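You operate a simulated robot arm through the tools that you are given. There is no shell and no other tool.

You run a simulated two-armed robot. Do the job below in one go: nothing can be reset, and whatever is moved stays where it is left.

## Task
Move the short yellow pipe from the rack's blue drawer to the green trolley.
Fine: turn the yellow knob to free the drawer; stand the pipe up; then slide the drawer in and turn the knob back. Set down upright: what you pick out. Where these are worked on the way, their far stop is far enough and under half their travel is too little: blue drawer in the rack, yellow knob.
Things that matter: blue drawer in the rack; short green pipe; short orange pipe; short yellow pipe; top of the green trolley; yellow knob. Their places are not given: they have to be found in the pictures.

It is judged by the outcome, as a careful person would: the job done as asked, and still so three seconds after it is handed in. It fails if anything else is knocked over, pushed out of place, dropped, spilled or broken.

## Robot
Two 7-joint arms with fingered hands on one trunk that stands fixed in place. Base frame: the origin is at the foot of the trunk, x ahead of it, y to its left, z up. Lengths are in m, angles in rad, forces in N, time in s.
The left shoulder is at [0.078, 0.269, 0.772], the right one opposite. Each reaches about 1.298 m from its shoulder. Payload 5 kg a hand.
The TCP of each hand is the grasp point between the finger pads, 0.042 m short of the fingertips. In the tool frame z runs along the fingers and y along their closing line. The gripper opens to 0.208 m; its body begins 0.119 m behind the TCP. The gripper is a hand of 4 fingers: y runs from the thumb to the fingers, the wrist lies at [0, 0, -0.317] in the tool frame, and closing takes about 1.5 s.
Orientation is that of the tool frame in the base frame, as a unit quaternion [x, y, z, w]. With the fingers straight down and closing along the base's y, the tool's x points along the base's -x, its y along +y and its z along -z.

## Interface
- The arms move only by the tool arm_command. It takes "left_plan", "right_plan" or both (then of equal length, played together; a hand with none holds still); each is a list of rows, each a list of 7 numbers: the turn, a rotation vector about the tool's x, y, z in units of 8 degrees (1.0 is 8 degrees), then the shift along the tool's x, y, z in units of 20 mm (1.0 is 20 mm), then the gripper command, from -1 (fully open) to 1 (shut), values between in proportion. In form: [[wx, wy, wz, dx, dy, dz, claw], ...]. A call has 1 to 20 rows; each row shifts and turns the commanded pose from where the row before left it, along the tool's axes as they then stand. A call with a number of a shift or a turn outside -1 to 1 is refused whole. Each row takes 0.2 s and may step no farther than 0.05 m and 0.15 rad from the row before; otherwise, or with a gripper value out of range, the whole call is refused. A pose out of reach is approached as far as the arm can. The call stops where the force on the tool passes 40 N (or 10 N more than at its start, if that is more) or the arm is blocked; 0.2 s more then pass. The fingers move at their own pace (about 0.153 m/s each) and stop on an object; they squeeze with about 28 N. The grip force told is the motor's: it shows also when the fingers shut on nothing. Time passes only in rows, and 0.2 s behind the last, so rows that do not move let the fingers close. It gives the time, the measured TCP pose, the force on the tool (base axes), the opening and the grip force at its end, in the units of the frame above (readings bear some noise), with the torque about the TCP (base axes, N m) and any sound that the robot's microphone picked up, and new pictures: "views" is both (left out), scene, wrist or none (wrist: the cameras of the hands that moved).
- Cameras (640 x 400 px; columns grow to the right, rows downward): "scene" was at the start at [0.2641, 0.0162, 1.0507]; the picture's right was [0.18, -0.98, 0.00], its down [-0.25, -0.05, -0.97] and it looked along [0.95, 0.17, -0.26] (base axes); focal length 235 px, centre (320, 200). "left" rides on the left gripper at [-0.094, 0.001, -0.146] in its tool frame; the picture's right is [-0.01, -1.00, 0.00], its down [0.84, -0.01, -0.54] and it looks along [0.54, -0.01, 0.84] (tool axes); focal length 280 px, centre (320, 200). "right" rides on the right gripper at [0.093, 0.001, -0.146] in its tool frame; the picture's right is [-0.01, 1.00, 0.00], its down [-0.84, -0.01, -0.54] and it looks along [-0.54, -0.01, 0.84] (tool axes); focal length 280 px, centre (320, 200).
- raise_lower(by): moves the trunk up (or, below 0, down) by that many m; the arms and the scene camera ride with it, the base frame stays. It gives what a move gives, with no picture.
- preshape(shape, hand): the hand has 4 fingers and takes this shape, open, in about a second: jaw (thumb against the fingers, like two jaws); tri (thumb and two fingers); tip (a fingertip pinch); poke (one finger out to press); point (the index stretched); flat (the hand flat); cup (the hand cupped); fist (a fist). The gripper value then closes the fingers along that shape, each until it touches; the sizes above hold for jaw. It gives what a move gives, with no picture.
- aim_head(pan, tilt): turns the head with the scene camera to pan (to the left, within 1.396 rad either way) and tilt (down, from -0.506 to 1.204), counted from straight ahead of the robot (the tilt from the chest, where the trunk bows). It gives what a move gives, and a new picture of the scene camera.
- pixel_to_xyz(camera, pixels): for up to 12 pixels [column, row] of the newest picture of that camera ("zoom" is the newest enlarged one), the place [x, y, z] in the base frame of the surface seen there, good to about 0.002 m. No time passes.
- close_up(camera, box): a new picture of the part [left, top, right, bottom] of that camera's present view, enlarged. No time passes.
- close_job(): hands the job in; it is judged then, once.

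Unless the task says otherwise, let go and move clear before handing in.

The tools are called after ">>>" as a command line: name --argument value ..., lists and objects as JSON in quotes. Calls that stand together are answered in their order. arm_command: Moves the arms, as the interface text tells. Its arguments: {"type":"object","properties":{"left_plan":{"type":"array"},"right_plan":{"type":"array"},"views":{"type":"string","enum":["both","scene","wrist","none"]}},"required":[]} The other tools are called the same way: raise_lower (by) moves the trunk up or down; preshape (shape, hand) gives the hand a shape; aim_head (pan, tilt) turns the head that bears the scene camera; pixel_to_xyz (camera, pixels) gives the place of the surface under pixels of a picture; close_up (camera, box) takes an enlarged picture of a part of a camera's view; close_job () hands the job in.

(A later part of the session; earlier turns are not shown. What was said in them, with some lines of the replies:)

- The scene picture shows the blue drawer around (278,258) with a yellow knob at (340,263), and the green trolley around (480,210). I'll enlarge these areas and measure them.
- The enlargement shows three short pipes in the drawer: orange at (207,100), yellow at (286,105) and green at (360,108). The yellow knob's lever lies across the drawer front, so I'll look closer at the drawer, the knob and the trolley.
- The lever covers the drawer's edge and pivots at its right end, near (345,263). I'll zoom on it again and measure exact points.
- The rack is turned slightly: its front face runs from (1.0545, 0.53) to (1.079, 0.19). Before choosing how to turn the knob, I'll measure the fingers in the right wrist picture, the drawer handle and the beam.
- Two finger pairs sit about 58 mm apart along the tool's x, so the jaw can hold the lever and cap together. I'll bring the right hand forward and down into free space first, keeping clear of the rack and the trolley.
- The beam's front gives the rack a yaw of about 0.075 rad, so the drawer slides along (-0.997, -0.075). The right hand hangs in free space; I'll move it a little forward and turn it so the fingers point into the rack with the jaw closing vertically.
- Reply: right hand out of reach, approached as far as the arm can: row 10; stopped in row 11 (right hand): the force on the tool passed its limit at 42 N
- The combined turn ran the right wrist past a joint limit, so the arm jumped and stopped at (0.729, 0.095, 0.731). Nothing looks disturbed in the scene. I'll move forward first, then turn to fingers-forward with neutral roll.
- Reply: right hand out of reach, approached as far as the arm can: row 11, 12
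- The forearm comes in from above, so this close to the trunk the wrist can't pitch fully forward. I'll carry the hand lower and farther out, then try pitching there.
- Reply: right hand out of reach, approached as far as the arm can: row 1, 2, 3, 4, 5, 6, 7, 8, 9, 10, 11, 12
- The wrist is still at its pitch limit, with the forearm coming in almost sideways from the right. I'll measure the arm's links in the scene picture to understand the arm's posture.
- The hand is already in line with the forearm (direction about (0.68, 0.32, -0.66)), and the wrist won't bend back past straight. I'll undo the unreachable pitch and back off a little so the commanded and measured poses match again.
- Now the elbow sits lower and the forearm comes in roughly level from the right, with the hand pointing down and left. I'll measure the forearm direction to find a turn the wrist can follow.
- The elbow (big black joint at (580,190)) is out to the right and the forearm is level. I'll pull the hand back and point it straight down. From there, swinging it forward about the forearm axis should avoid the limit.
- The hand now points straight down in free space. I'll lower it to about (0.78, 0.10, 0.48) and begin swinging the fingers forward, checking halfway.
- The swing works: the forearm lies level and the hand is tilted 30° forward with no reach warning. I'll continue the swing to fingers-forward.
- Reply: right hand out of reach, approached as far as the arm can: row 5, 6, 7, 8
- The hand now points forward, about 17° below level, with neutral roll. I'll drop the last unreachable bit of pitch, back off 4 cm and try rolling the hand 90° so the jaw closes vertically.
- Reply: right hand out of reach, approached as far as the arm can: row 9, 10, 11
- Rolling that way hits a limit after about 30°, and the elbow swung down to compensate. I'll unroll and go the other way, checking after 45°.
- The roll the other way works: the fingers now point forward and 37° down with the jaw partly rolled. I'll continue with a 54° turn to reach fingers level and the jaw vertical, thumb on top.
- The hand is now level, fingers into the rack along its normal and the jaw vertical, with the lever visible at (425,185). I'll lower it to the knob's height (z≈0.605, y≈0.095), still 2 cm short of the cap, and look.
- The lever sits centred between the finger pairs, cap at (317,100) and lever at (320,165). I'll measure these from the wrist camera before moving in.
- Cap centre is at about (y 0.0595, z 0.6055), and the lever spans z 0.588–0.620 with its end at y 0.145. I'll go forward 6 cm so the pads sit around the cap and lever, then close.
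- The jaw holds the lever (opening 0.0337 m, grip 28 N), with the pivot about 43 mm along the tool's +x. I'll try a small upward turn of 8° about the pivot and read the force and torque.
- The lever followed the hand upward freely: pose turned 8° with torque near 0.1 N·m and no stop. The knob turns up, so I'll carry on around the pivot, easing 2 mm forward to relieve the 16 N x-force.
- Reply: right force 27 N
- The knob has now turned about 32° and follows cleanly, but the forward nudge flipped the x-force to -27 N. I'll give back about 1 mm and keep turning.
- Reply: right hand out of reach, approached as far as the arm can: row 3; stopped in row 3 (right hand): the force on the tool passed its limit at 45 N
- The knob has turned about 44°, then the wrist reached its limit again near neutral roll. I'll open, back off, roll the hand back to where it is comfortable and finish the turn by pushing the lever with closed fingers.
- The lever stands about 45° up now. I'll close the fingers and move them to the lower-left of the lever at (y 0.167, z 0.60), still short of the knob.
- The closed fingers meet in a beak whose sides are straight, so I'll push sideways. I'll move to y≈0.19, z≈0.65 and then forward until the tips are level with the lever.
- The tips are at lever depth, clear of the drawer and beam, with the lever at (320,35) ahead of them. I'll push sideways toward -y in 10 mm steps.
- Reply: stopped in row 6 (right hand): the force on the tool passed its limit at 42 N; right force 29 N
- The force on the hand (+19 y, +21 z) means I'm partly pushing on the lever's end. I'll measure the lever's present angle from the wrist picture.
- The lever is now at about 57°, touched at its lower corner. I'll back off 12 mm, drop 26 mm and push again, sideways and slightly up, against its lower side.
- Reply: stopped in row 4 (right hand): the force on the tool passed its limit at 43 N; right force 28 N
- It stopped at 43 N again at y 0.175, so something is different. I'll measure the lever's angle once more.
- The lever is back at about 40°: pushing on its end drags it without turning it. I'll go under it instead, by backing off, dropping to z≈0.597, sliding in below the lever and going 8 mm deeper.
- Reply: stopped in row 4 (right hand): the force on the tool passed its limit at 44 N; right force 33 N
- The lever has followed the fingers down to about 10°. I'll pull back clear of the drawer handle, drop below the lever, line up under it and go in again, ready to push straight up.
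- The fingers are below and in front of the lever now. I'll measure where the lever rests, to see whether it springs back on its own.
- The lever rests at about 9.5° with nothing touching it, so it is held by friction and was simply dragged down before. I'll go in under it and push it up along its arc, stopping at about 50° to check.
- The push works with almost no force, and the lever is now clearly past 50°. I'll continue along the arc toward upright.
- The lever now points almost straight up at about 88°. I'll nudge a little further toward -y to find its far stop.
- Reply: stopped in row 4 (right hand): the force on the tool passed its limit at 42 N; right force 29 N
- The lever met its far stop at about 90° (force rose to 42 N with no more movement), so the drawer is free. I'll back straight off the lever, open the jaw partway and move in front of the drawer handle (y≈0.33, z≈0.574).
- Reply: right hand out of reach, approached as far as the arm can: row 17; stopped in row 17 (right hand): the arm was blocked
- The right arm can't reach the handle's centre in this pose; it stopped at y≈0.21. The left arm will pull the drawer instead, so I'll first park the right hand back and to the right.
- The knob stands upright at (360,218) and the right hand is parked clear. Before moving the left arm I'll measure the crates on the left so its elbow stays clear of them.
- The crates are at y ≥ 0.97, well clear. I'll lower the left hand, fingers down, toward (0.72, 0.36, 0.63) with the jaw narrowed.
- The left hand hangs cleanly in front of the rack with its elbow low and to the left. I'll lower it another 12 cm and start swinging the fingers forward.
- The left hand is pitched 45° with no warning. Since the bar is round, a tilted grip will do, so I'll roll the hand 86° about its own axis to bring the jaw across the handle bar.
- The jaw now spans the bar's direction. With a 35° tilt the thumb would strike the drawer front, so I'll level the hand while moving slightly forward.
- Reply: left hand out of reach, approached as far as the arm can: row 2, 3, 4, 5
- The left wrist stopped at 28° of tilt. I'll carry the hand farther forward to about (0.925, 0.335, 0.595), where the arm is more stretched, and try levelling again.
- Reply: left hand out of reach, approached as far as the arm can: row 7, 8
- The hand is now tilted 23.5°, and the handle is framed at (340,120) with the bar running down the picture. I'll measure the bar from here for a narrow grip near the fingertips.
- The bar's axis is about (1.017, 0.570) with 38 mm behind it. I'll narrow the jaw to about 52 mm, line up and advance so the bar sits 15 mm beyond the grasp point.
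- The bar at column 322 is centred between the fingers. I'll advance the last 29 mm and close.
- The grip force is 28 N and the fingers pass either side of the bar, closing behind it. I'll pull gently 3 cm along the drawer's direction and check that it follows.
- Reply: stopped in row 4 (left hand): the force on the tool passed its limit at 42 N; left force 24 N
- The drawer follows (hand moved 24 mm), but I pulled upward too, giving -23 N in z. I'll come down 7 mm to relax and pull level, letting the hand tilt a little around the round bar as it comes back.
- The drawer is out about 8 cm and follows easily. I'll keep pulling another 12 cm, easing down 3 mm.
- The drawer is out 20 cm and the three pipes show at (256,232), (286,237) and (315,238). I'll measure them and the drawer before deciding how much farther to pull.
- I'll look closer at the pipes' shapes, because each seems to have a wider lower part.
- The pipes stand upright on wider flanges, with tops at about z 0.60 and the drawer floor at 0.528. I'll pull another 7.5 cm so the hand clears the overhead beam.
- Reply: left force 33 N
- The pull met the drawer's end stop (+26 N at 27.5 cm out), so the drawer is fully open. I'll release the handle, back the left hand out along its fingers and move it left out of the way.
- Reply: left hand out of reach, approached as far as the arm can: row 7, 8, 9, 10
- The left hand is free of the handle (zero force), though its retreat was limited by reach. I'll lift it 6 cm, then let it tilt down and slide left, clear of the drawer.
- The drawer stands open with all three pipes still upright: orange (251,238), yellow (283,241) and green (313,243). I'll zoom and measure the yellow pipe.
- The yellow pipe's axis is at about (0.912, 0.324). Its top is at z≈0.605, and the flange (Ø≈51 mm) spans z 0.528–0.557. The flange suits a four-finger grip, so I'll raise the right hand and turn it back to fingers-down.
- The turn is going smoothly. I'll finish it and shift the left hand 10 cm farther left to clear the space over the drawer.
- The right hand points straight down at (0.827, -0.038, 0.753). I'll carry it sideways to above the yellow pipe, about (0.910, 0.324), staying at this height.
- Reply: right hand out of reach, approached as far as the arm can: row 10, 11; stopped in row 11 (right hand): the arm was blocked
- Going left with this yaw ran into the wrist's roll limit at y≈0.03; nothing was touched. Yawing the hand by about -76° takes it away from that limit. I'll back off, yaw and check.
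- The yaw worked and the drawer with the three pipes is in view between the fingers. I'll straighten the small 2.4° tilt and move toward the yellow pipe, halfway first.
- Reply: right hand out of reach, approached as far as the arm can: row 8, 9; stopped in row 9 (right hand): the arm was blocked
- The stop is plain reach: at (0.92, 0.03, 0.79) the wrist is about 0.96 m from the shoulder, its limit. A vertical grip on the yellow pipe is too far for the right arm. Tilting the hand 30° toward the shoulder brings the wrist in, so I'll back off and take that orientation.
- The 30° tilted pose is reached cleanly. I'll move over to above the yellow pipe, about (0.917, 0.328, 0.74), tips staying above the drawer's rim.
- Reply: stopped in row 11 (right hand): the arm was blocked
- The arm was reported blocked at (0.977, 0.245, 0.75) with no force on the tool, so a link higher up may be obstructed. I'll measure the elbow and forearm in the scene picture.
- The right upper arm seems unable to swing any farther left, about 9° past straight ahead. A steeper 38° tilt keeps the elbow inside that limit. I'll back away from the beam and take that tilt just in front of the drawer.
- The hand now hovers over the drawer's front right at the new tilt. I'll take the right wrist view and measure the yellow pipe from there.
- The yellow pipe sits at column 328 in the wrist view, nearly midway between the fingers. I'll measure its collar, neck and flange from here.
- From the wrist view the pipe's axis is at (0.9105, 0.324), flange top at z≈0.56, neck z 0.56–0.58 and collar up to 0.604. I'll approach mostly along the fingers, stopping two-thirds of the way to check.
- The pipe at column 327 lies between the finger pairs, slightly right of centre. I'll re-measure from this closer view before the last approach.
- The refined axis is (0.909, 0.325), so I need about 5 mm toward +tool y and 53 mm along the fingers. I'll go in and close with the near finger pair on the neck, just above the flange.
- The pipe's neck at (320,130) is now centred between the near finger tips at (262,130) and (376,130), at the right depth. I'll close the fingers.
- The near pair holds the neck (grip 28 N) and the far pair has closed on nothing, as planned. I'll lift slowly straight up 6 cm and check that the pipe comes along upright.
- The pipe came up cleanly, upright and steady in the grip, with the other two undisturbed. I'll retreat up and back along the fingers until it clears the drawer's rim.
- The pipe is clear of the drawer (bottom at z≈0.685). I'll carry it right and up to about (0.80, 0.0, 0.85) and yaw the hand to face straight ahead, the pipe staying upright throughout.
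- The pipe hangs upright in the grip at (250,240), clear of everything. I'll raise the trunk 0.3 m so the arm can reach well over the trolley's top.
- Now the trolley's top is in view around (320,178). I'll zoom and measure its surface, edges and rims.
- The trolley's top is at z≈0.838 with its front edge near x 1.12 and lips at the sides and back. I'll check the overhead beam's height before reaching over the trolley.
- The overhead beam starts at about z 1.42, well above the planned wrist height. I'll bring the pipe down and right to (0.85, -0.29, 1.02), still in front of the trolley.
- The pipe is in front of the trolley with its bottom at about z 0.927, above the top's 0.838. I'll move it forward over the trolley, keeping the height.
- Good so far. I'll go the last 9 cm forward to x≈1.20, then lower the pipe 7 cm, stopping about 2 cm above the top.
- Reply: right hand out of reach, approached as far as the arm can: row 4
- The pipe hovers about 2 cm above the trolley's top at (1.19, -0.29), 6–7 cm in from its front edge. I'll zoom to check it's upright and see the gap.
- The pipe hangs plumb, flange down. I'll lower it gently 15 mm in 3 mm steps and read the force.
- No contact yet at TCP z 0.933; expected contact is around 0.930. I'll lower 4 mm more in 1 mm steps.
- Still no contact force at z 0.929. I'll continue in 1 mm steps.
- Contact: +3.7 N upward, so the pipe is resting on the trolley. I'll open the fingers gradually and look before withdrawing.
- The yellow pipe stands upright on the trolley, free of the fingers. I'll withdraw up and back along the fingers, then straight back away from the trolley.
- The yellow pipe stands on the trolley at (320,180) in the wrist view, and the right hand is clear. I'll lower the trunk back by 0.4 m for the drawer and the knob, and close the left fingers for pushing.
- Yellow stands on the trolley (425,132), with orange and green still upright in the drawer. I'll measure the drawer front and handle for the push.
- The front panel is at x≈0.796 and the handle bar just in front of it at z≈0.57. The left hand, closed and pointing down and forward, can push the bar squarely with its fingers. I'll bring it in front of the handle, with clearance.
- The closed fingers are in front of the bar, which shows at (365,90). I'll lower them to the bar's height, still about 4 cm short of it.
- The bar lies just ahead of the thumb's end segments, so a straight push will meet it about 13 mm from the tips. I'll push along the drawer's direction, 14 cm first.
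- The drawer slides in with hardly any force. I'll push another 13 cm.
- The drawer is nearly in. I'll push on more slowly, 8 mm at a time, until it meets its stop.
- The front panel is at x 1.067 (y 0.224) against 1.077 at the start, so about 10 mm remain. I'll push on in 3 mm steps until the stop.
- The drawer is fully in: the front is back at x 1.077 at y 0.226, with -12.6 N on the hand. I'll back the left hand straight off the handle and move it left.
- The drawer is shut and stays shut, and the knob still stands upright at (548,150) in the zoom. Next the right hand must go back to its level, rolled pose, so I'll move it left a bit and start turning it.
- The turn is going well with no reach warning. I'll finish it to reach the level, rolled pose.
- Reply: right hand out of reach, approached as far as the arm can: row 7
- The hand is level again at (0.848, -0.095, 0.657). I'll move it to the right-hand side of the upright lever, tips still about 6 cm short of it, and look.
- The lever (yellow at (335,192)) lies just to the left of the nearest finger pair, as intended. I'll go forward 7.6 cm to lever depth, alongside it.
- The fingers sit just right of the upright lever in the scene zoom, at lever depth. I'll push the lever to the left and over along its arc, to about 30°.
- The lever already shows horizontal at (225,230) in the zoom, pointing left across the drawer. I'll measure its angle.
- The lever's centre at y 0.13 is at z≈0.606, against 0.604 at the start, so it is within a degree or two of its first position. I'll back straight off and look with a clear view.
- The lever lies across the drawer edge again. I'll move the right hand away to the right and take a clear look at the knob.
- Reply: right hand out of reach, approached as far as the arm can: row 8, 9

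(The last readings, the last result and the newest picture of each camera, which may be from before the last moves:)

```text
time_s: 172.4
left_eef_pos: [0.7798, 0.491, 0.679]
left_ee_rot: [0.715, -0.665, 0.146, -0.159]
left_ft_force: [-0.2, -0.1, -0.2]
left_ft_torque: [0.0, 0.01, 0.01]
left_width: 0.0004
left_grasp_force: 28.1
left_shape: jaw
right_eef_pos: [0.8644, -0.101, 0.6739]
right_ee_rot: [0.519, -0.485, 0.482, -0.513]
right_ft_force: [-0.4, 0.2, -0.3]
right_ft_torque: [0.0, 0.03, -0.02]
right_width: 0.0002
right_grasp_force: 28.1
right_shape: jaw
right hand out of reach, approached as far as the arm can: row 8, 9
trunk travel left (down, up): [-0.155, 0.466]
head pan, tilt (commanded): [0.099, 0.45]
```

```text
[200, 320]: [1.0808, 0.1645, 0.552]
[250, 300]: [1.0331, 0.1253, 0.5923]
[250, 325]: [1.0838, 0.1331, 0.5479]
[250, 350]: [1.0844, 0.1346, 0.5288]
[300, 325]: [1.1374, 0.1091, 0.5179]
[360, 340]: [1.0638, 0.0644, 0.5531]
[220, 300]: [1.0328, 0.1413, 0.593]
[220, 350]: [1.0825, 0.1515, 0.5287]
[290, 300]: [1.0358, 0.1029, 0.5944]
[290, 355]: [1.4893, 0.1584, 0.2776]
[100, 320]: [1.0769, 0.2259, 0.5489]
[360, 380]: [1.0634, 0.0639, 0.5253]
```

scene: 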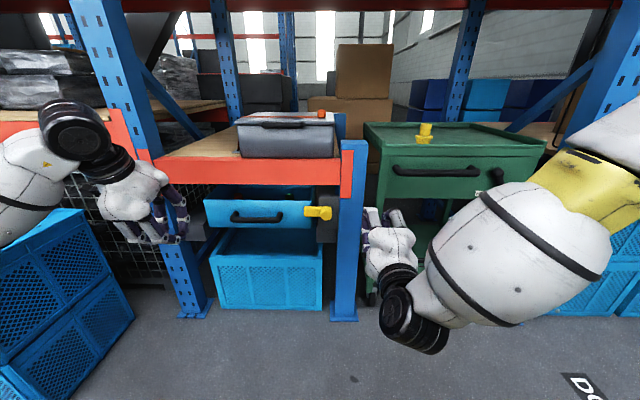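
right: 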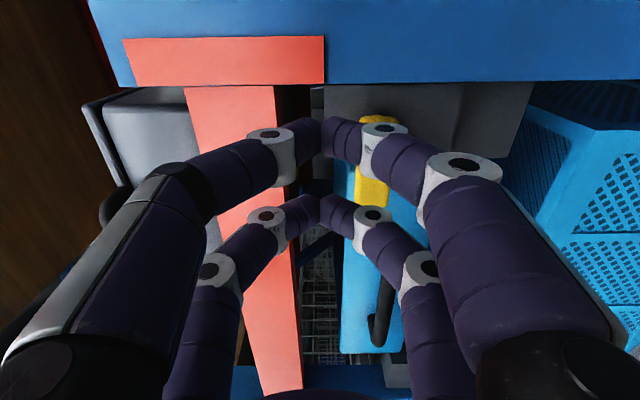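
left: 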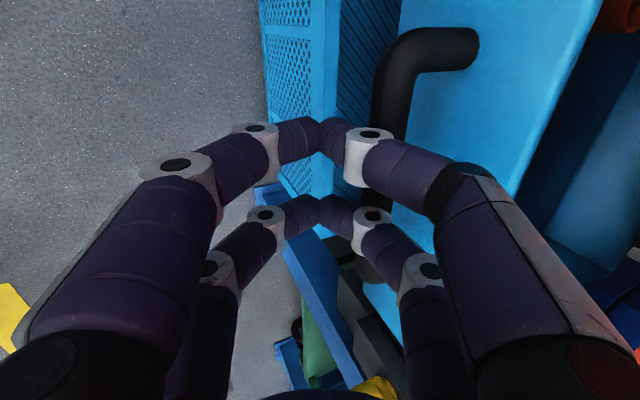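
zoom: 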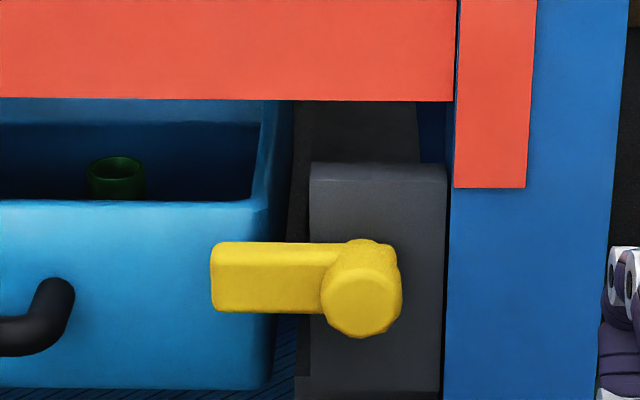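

The knob looks back across the drawer edge as it was at the start. I'll sample points along its upper and lower edges to get the angle exactly.

>>> pixel_to_xyz --camera "zoom" --pixels '[[222, 304], [222, 307], [222, 310], [310, 307], [310, 310], [310, 313], [222, 262], [310, 262], [222, 280], [310, 280], [265, 280], [265, 310]]'

>>> close_up --camera "scene" --box '[300, 195, 340, 225]'

```text
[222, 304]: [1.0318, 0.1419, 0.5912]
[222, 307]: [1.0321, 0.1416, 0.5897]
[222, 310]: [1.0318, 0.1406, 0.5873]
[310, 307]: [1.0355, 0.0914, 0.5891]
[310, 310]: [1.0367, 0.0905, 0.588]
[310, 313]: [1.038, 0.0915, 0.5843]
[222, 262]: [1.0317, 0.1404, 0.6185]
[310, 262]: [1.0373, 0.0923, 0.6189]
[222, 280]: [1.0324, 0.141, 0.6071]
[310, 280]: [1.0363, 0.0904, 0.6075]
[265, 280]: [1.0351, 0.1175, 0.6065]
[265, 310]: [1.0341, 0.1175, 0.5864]
```

```text
13.33 times, centred on (320, 210) of scene
```

zoom: 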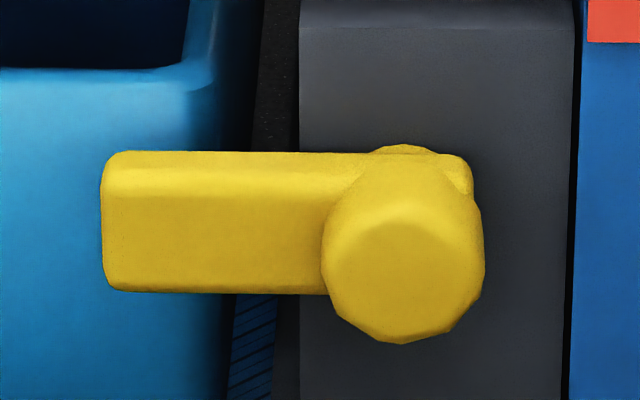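

To compare exactly, I'll aim the head as it was at the start and take the same enlargement of the knob.

>>> aim_head --pan 0.18 --tilt 0.26

>>> close_up --camera "scene" --box '[300, 235, 380, 285]'

>>> pixel_to_xyz --camera "zoom" --pixels '[[185, 215], [250, 190], [250, 225], [250, 255], [310, 215], [360, 230], [320, 245], [405, 245], [360, 290], [100, 200], [100, 115], [245, 125]]'

```text
time_s: 173.1
left_eef_pos: [0.7804, 0.4931, 0.6774]
left_ee_rot: [0.715, -0.665, 0.146, -0.159]
left_ft_force: [0.0, -0.5, -0.5]
left_ft_torque: [-0.01, -0.05, 0.02]
left_width: 0.0001
left_grasp_force: 27.8
left_shape: jaw
right_eef_pos: [0.8647, -0.1001, 0.6746]
right_ee_rot: [0.518, -0.486, 0.481, -0.513]
right_ft_force: [1.0, 0.6, 0.0]
right_ft_torque: [-0.04, 0.01, 0.02]
right_width: 0.0
right_grasp_force: 27.8
right_shape: jaw
trunk travel left (down, up): [-0.155, 0.466]
head pan, tilt (commanded): [0.18, 0.26]
```

scene: 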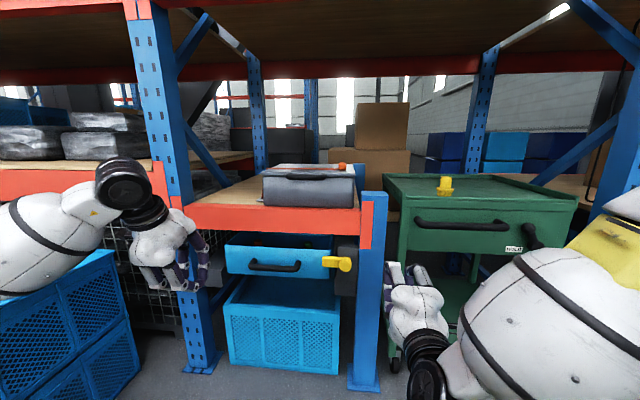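

```text
8.00 times, centred on (340, 260) of scene
```

zoom: 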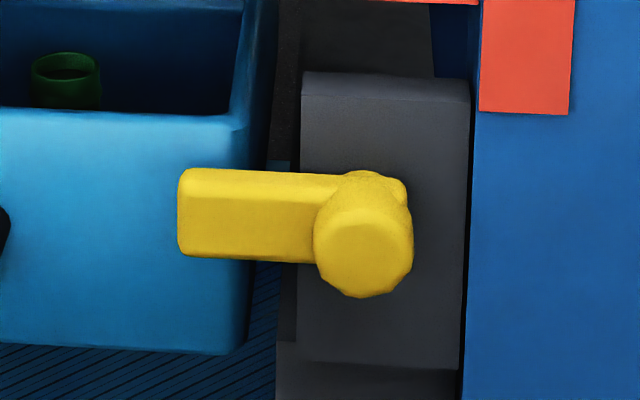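

```text
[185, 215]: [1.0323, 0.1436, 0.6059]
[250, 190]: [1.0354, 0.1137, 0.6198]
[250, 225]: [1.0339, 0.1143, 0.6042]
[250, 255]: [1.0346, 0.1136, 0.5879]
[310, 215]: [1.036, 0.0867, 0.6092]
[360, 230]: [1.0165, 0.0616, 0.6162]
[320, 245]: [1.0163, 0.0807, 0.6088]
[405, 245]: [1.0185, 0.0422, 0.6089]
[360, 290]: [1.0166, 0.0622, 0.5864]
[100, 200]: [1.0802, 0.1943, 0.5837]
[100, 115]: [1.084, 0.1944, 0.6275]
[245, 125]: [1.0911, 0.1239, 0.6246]
```

Shifted by the same 2 px as the whole picture, the lever matches its starting place to within about 1 px. The drawer front reads x 1.080 against 1.079 at the start. I'll check the pipe on the trolley and the two left in the drawer.

>>> close_up --camera "scene" --box '[380, 160, 600, 300]'

>>> close_up --camera "scene" --box '[415, 165, 475, 205]'

>>> close_up --camera "scene" --box '[220, 225, 340, 300]'

```text
2.86 times, centred on (490, 230) of scene
```

zoom: 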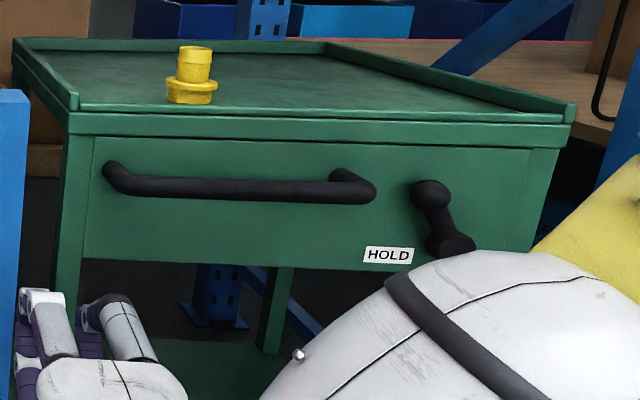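

```text
10.00 times, centred on (445, 185) of scene
```

zoom: 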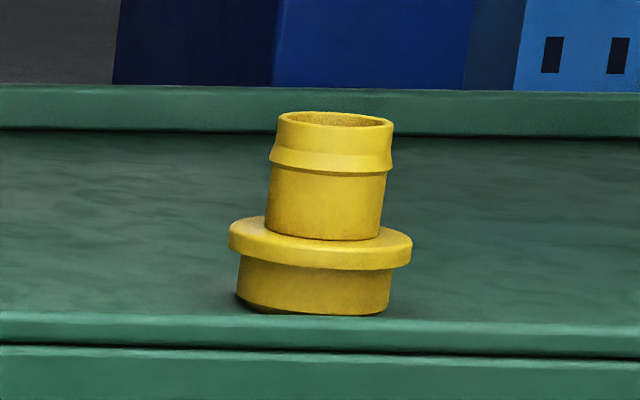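

```text
5.33 times, centred on (280, 262) of scene
```

zoom: 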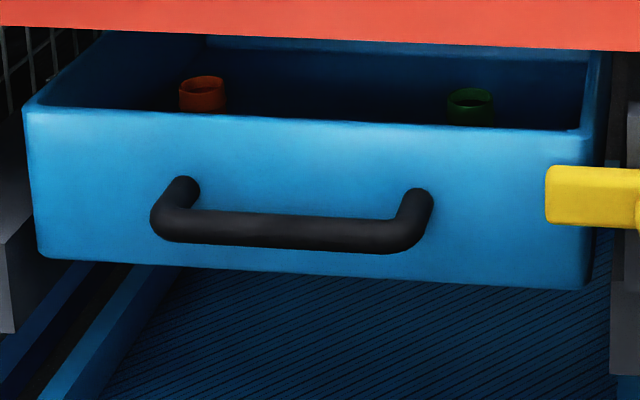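

All looks right; orange and green still stand in the closed drawer. The yellow pipe seems to lean a little in this off-centre view, so I'll check by measuring rim and flange heights.

>>> close_up --camera "scene" --box '[415, 165, 475, 205]'

>>> pixel_to_xyz --camera "zoom" --pixels '[[283, 120], [388, 127], [335, 122], [240, 232], [400, 246], [320, 258], [245, 285], [385, 300], [320, 305], [275, 200], [378, 210], [150, 290]]'

```text
10.00 times, centred on (445, 185) of scene
```

zoom: 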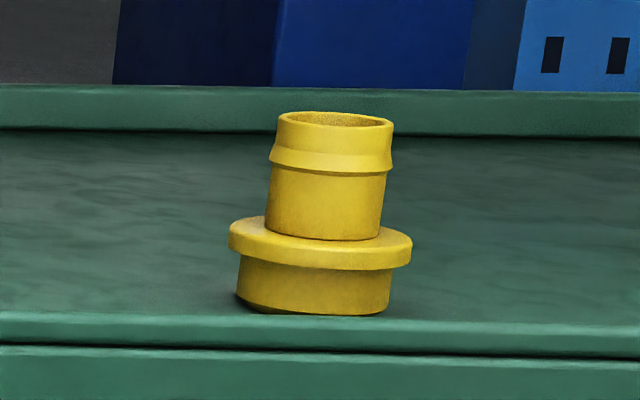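

```text
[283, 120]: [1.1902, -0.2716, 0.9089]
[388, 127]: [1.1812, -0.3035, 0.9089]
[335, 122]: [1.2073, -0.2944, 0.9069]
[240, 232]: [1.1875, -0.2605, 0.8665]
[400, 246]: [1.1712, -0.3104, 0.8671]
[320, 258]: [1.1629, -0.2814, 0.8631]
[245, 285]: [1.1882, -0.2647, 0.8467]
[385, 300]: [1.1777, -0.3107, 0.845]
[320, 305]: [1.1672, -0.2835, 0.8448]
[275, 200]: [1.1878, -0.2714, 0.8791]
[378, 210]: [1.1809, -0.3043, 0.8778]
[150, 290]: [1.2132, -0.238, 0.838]
```

The rim reads z 0.909 on both sides and the flange 0.867 on both sides, so the pipe stands upright on the trolley. The drawer is shut, the knob is back, the other pipes are in place and both hands are clear. I'll hand the job in.

>>> close_job

```text
The job is handed in.
```

The short yellow pipe now stands upright on top of the green trolley. The blue drawer is closed and the yellow knob is back across its edge.

- **Knob:** I turned it up about 90° to its stop, which freed the drawer. Afterwards I turned it back, and it matches its starting place to within about 1 pixel in the same camera view.
- **Drawer:** I pulled it out about 27 cm to its stop and later pushed it fully in. Its front is within about 1 mm of where it started.
- **Yellow pipe:** It stands about 6–7 cm in from the trolley's front edge. Its rim and flange measure level on both sides.
- **Everything else:** The orange and green pipes are still upright in the drawer, and I saw nothing knocked over or moved. The trolley did not shift and I left its HOLD/FREE lever alone.

The force limit stopped the arm several times, once during an arm jump in free air and otherwise while turning the knob or first pulling the drawer. The right arm also hit joint and reach limits, so the left arm worked the drawer and the right arm moved the pipe. Both hands were empty and clear of the rack and trolley when I handed in.
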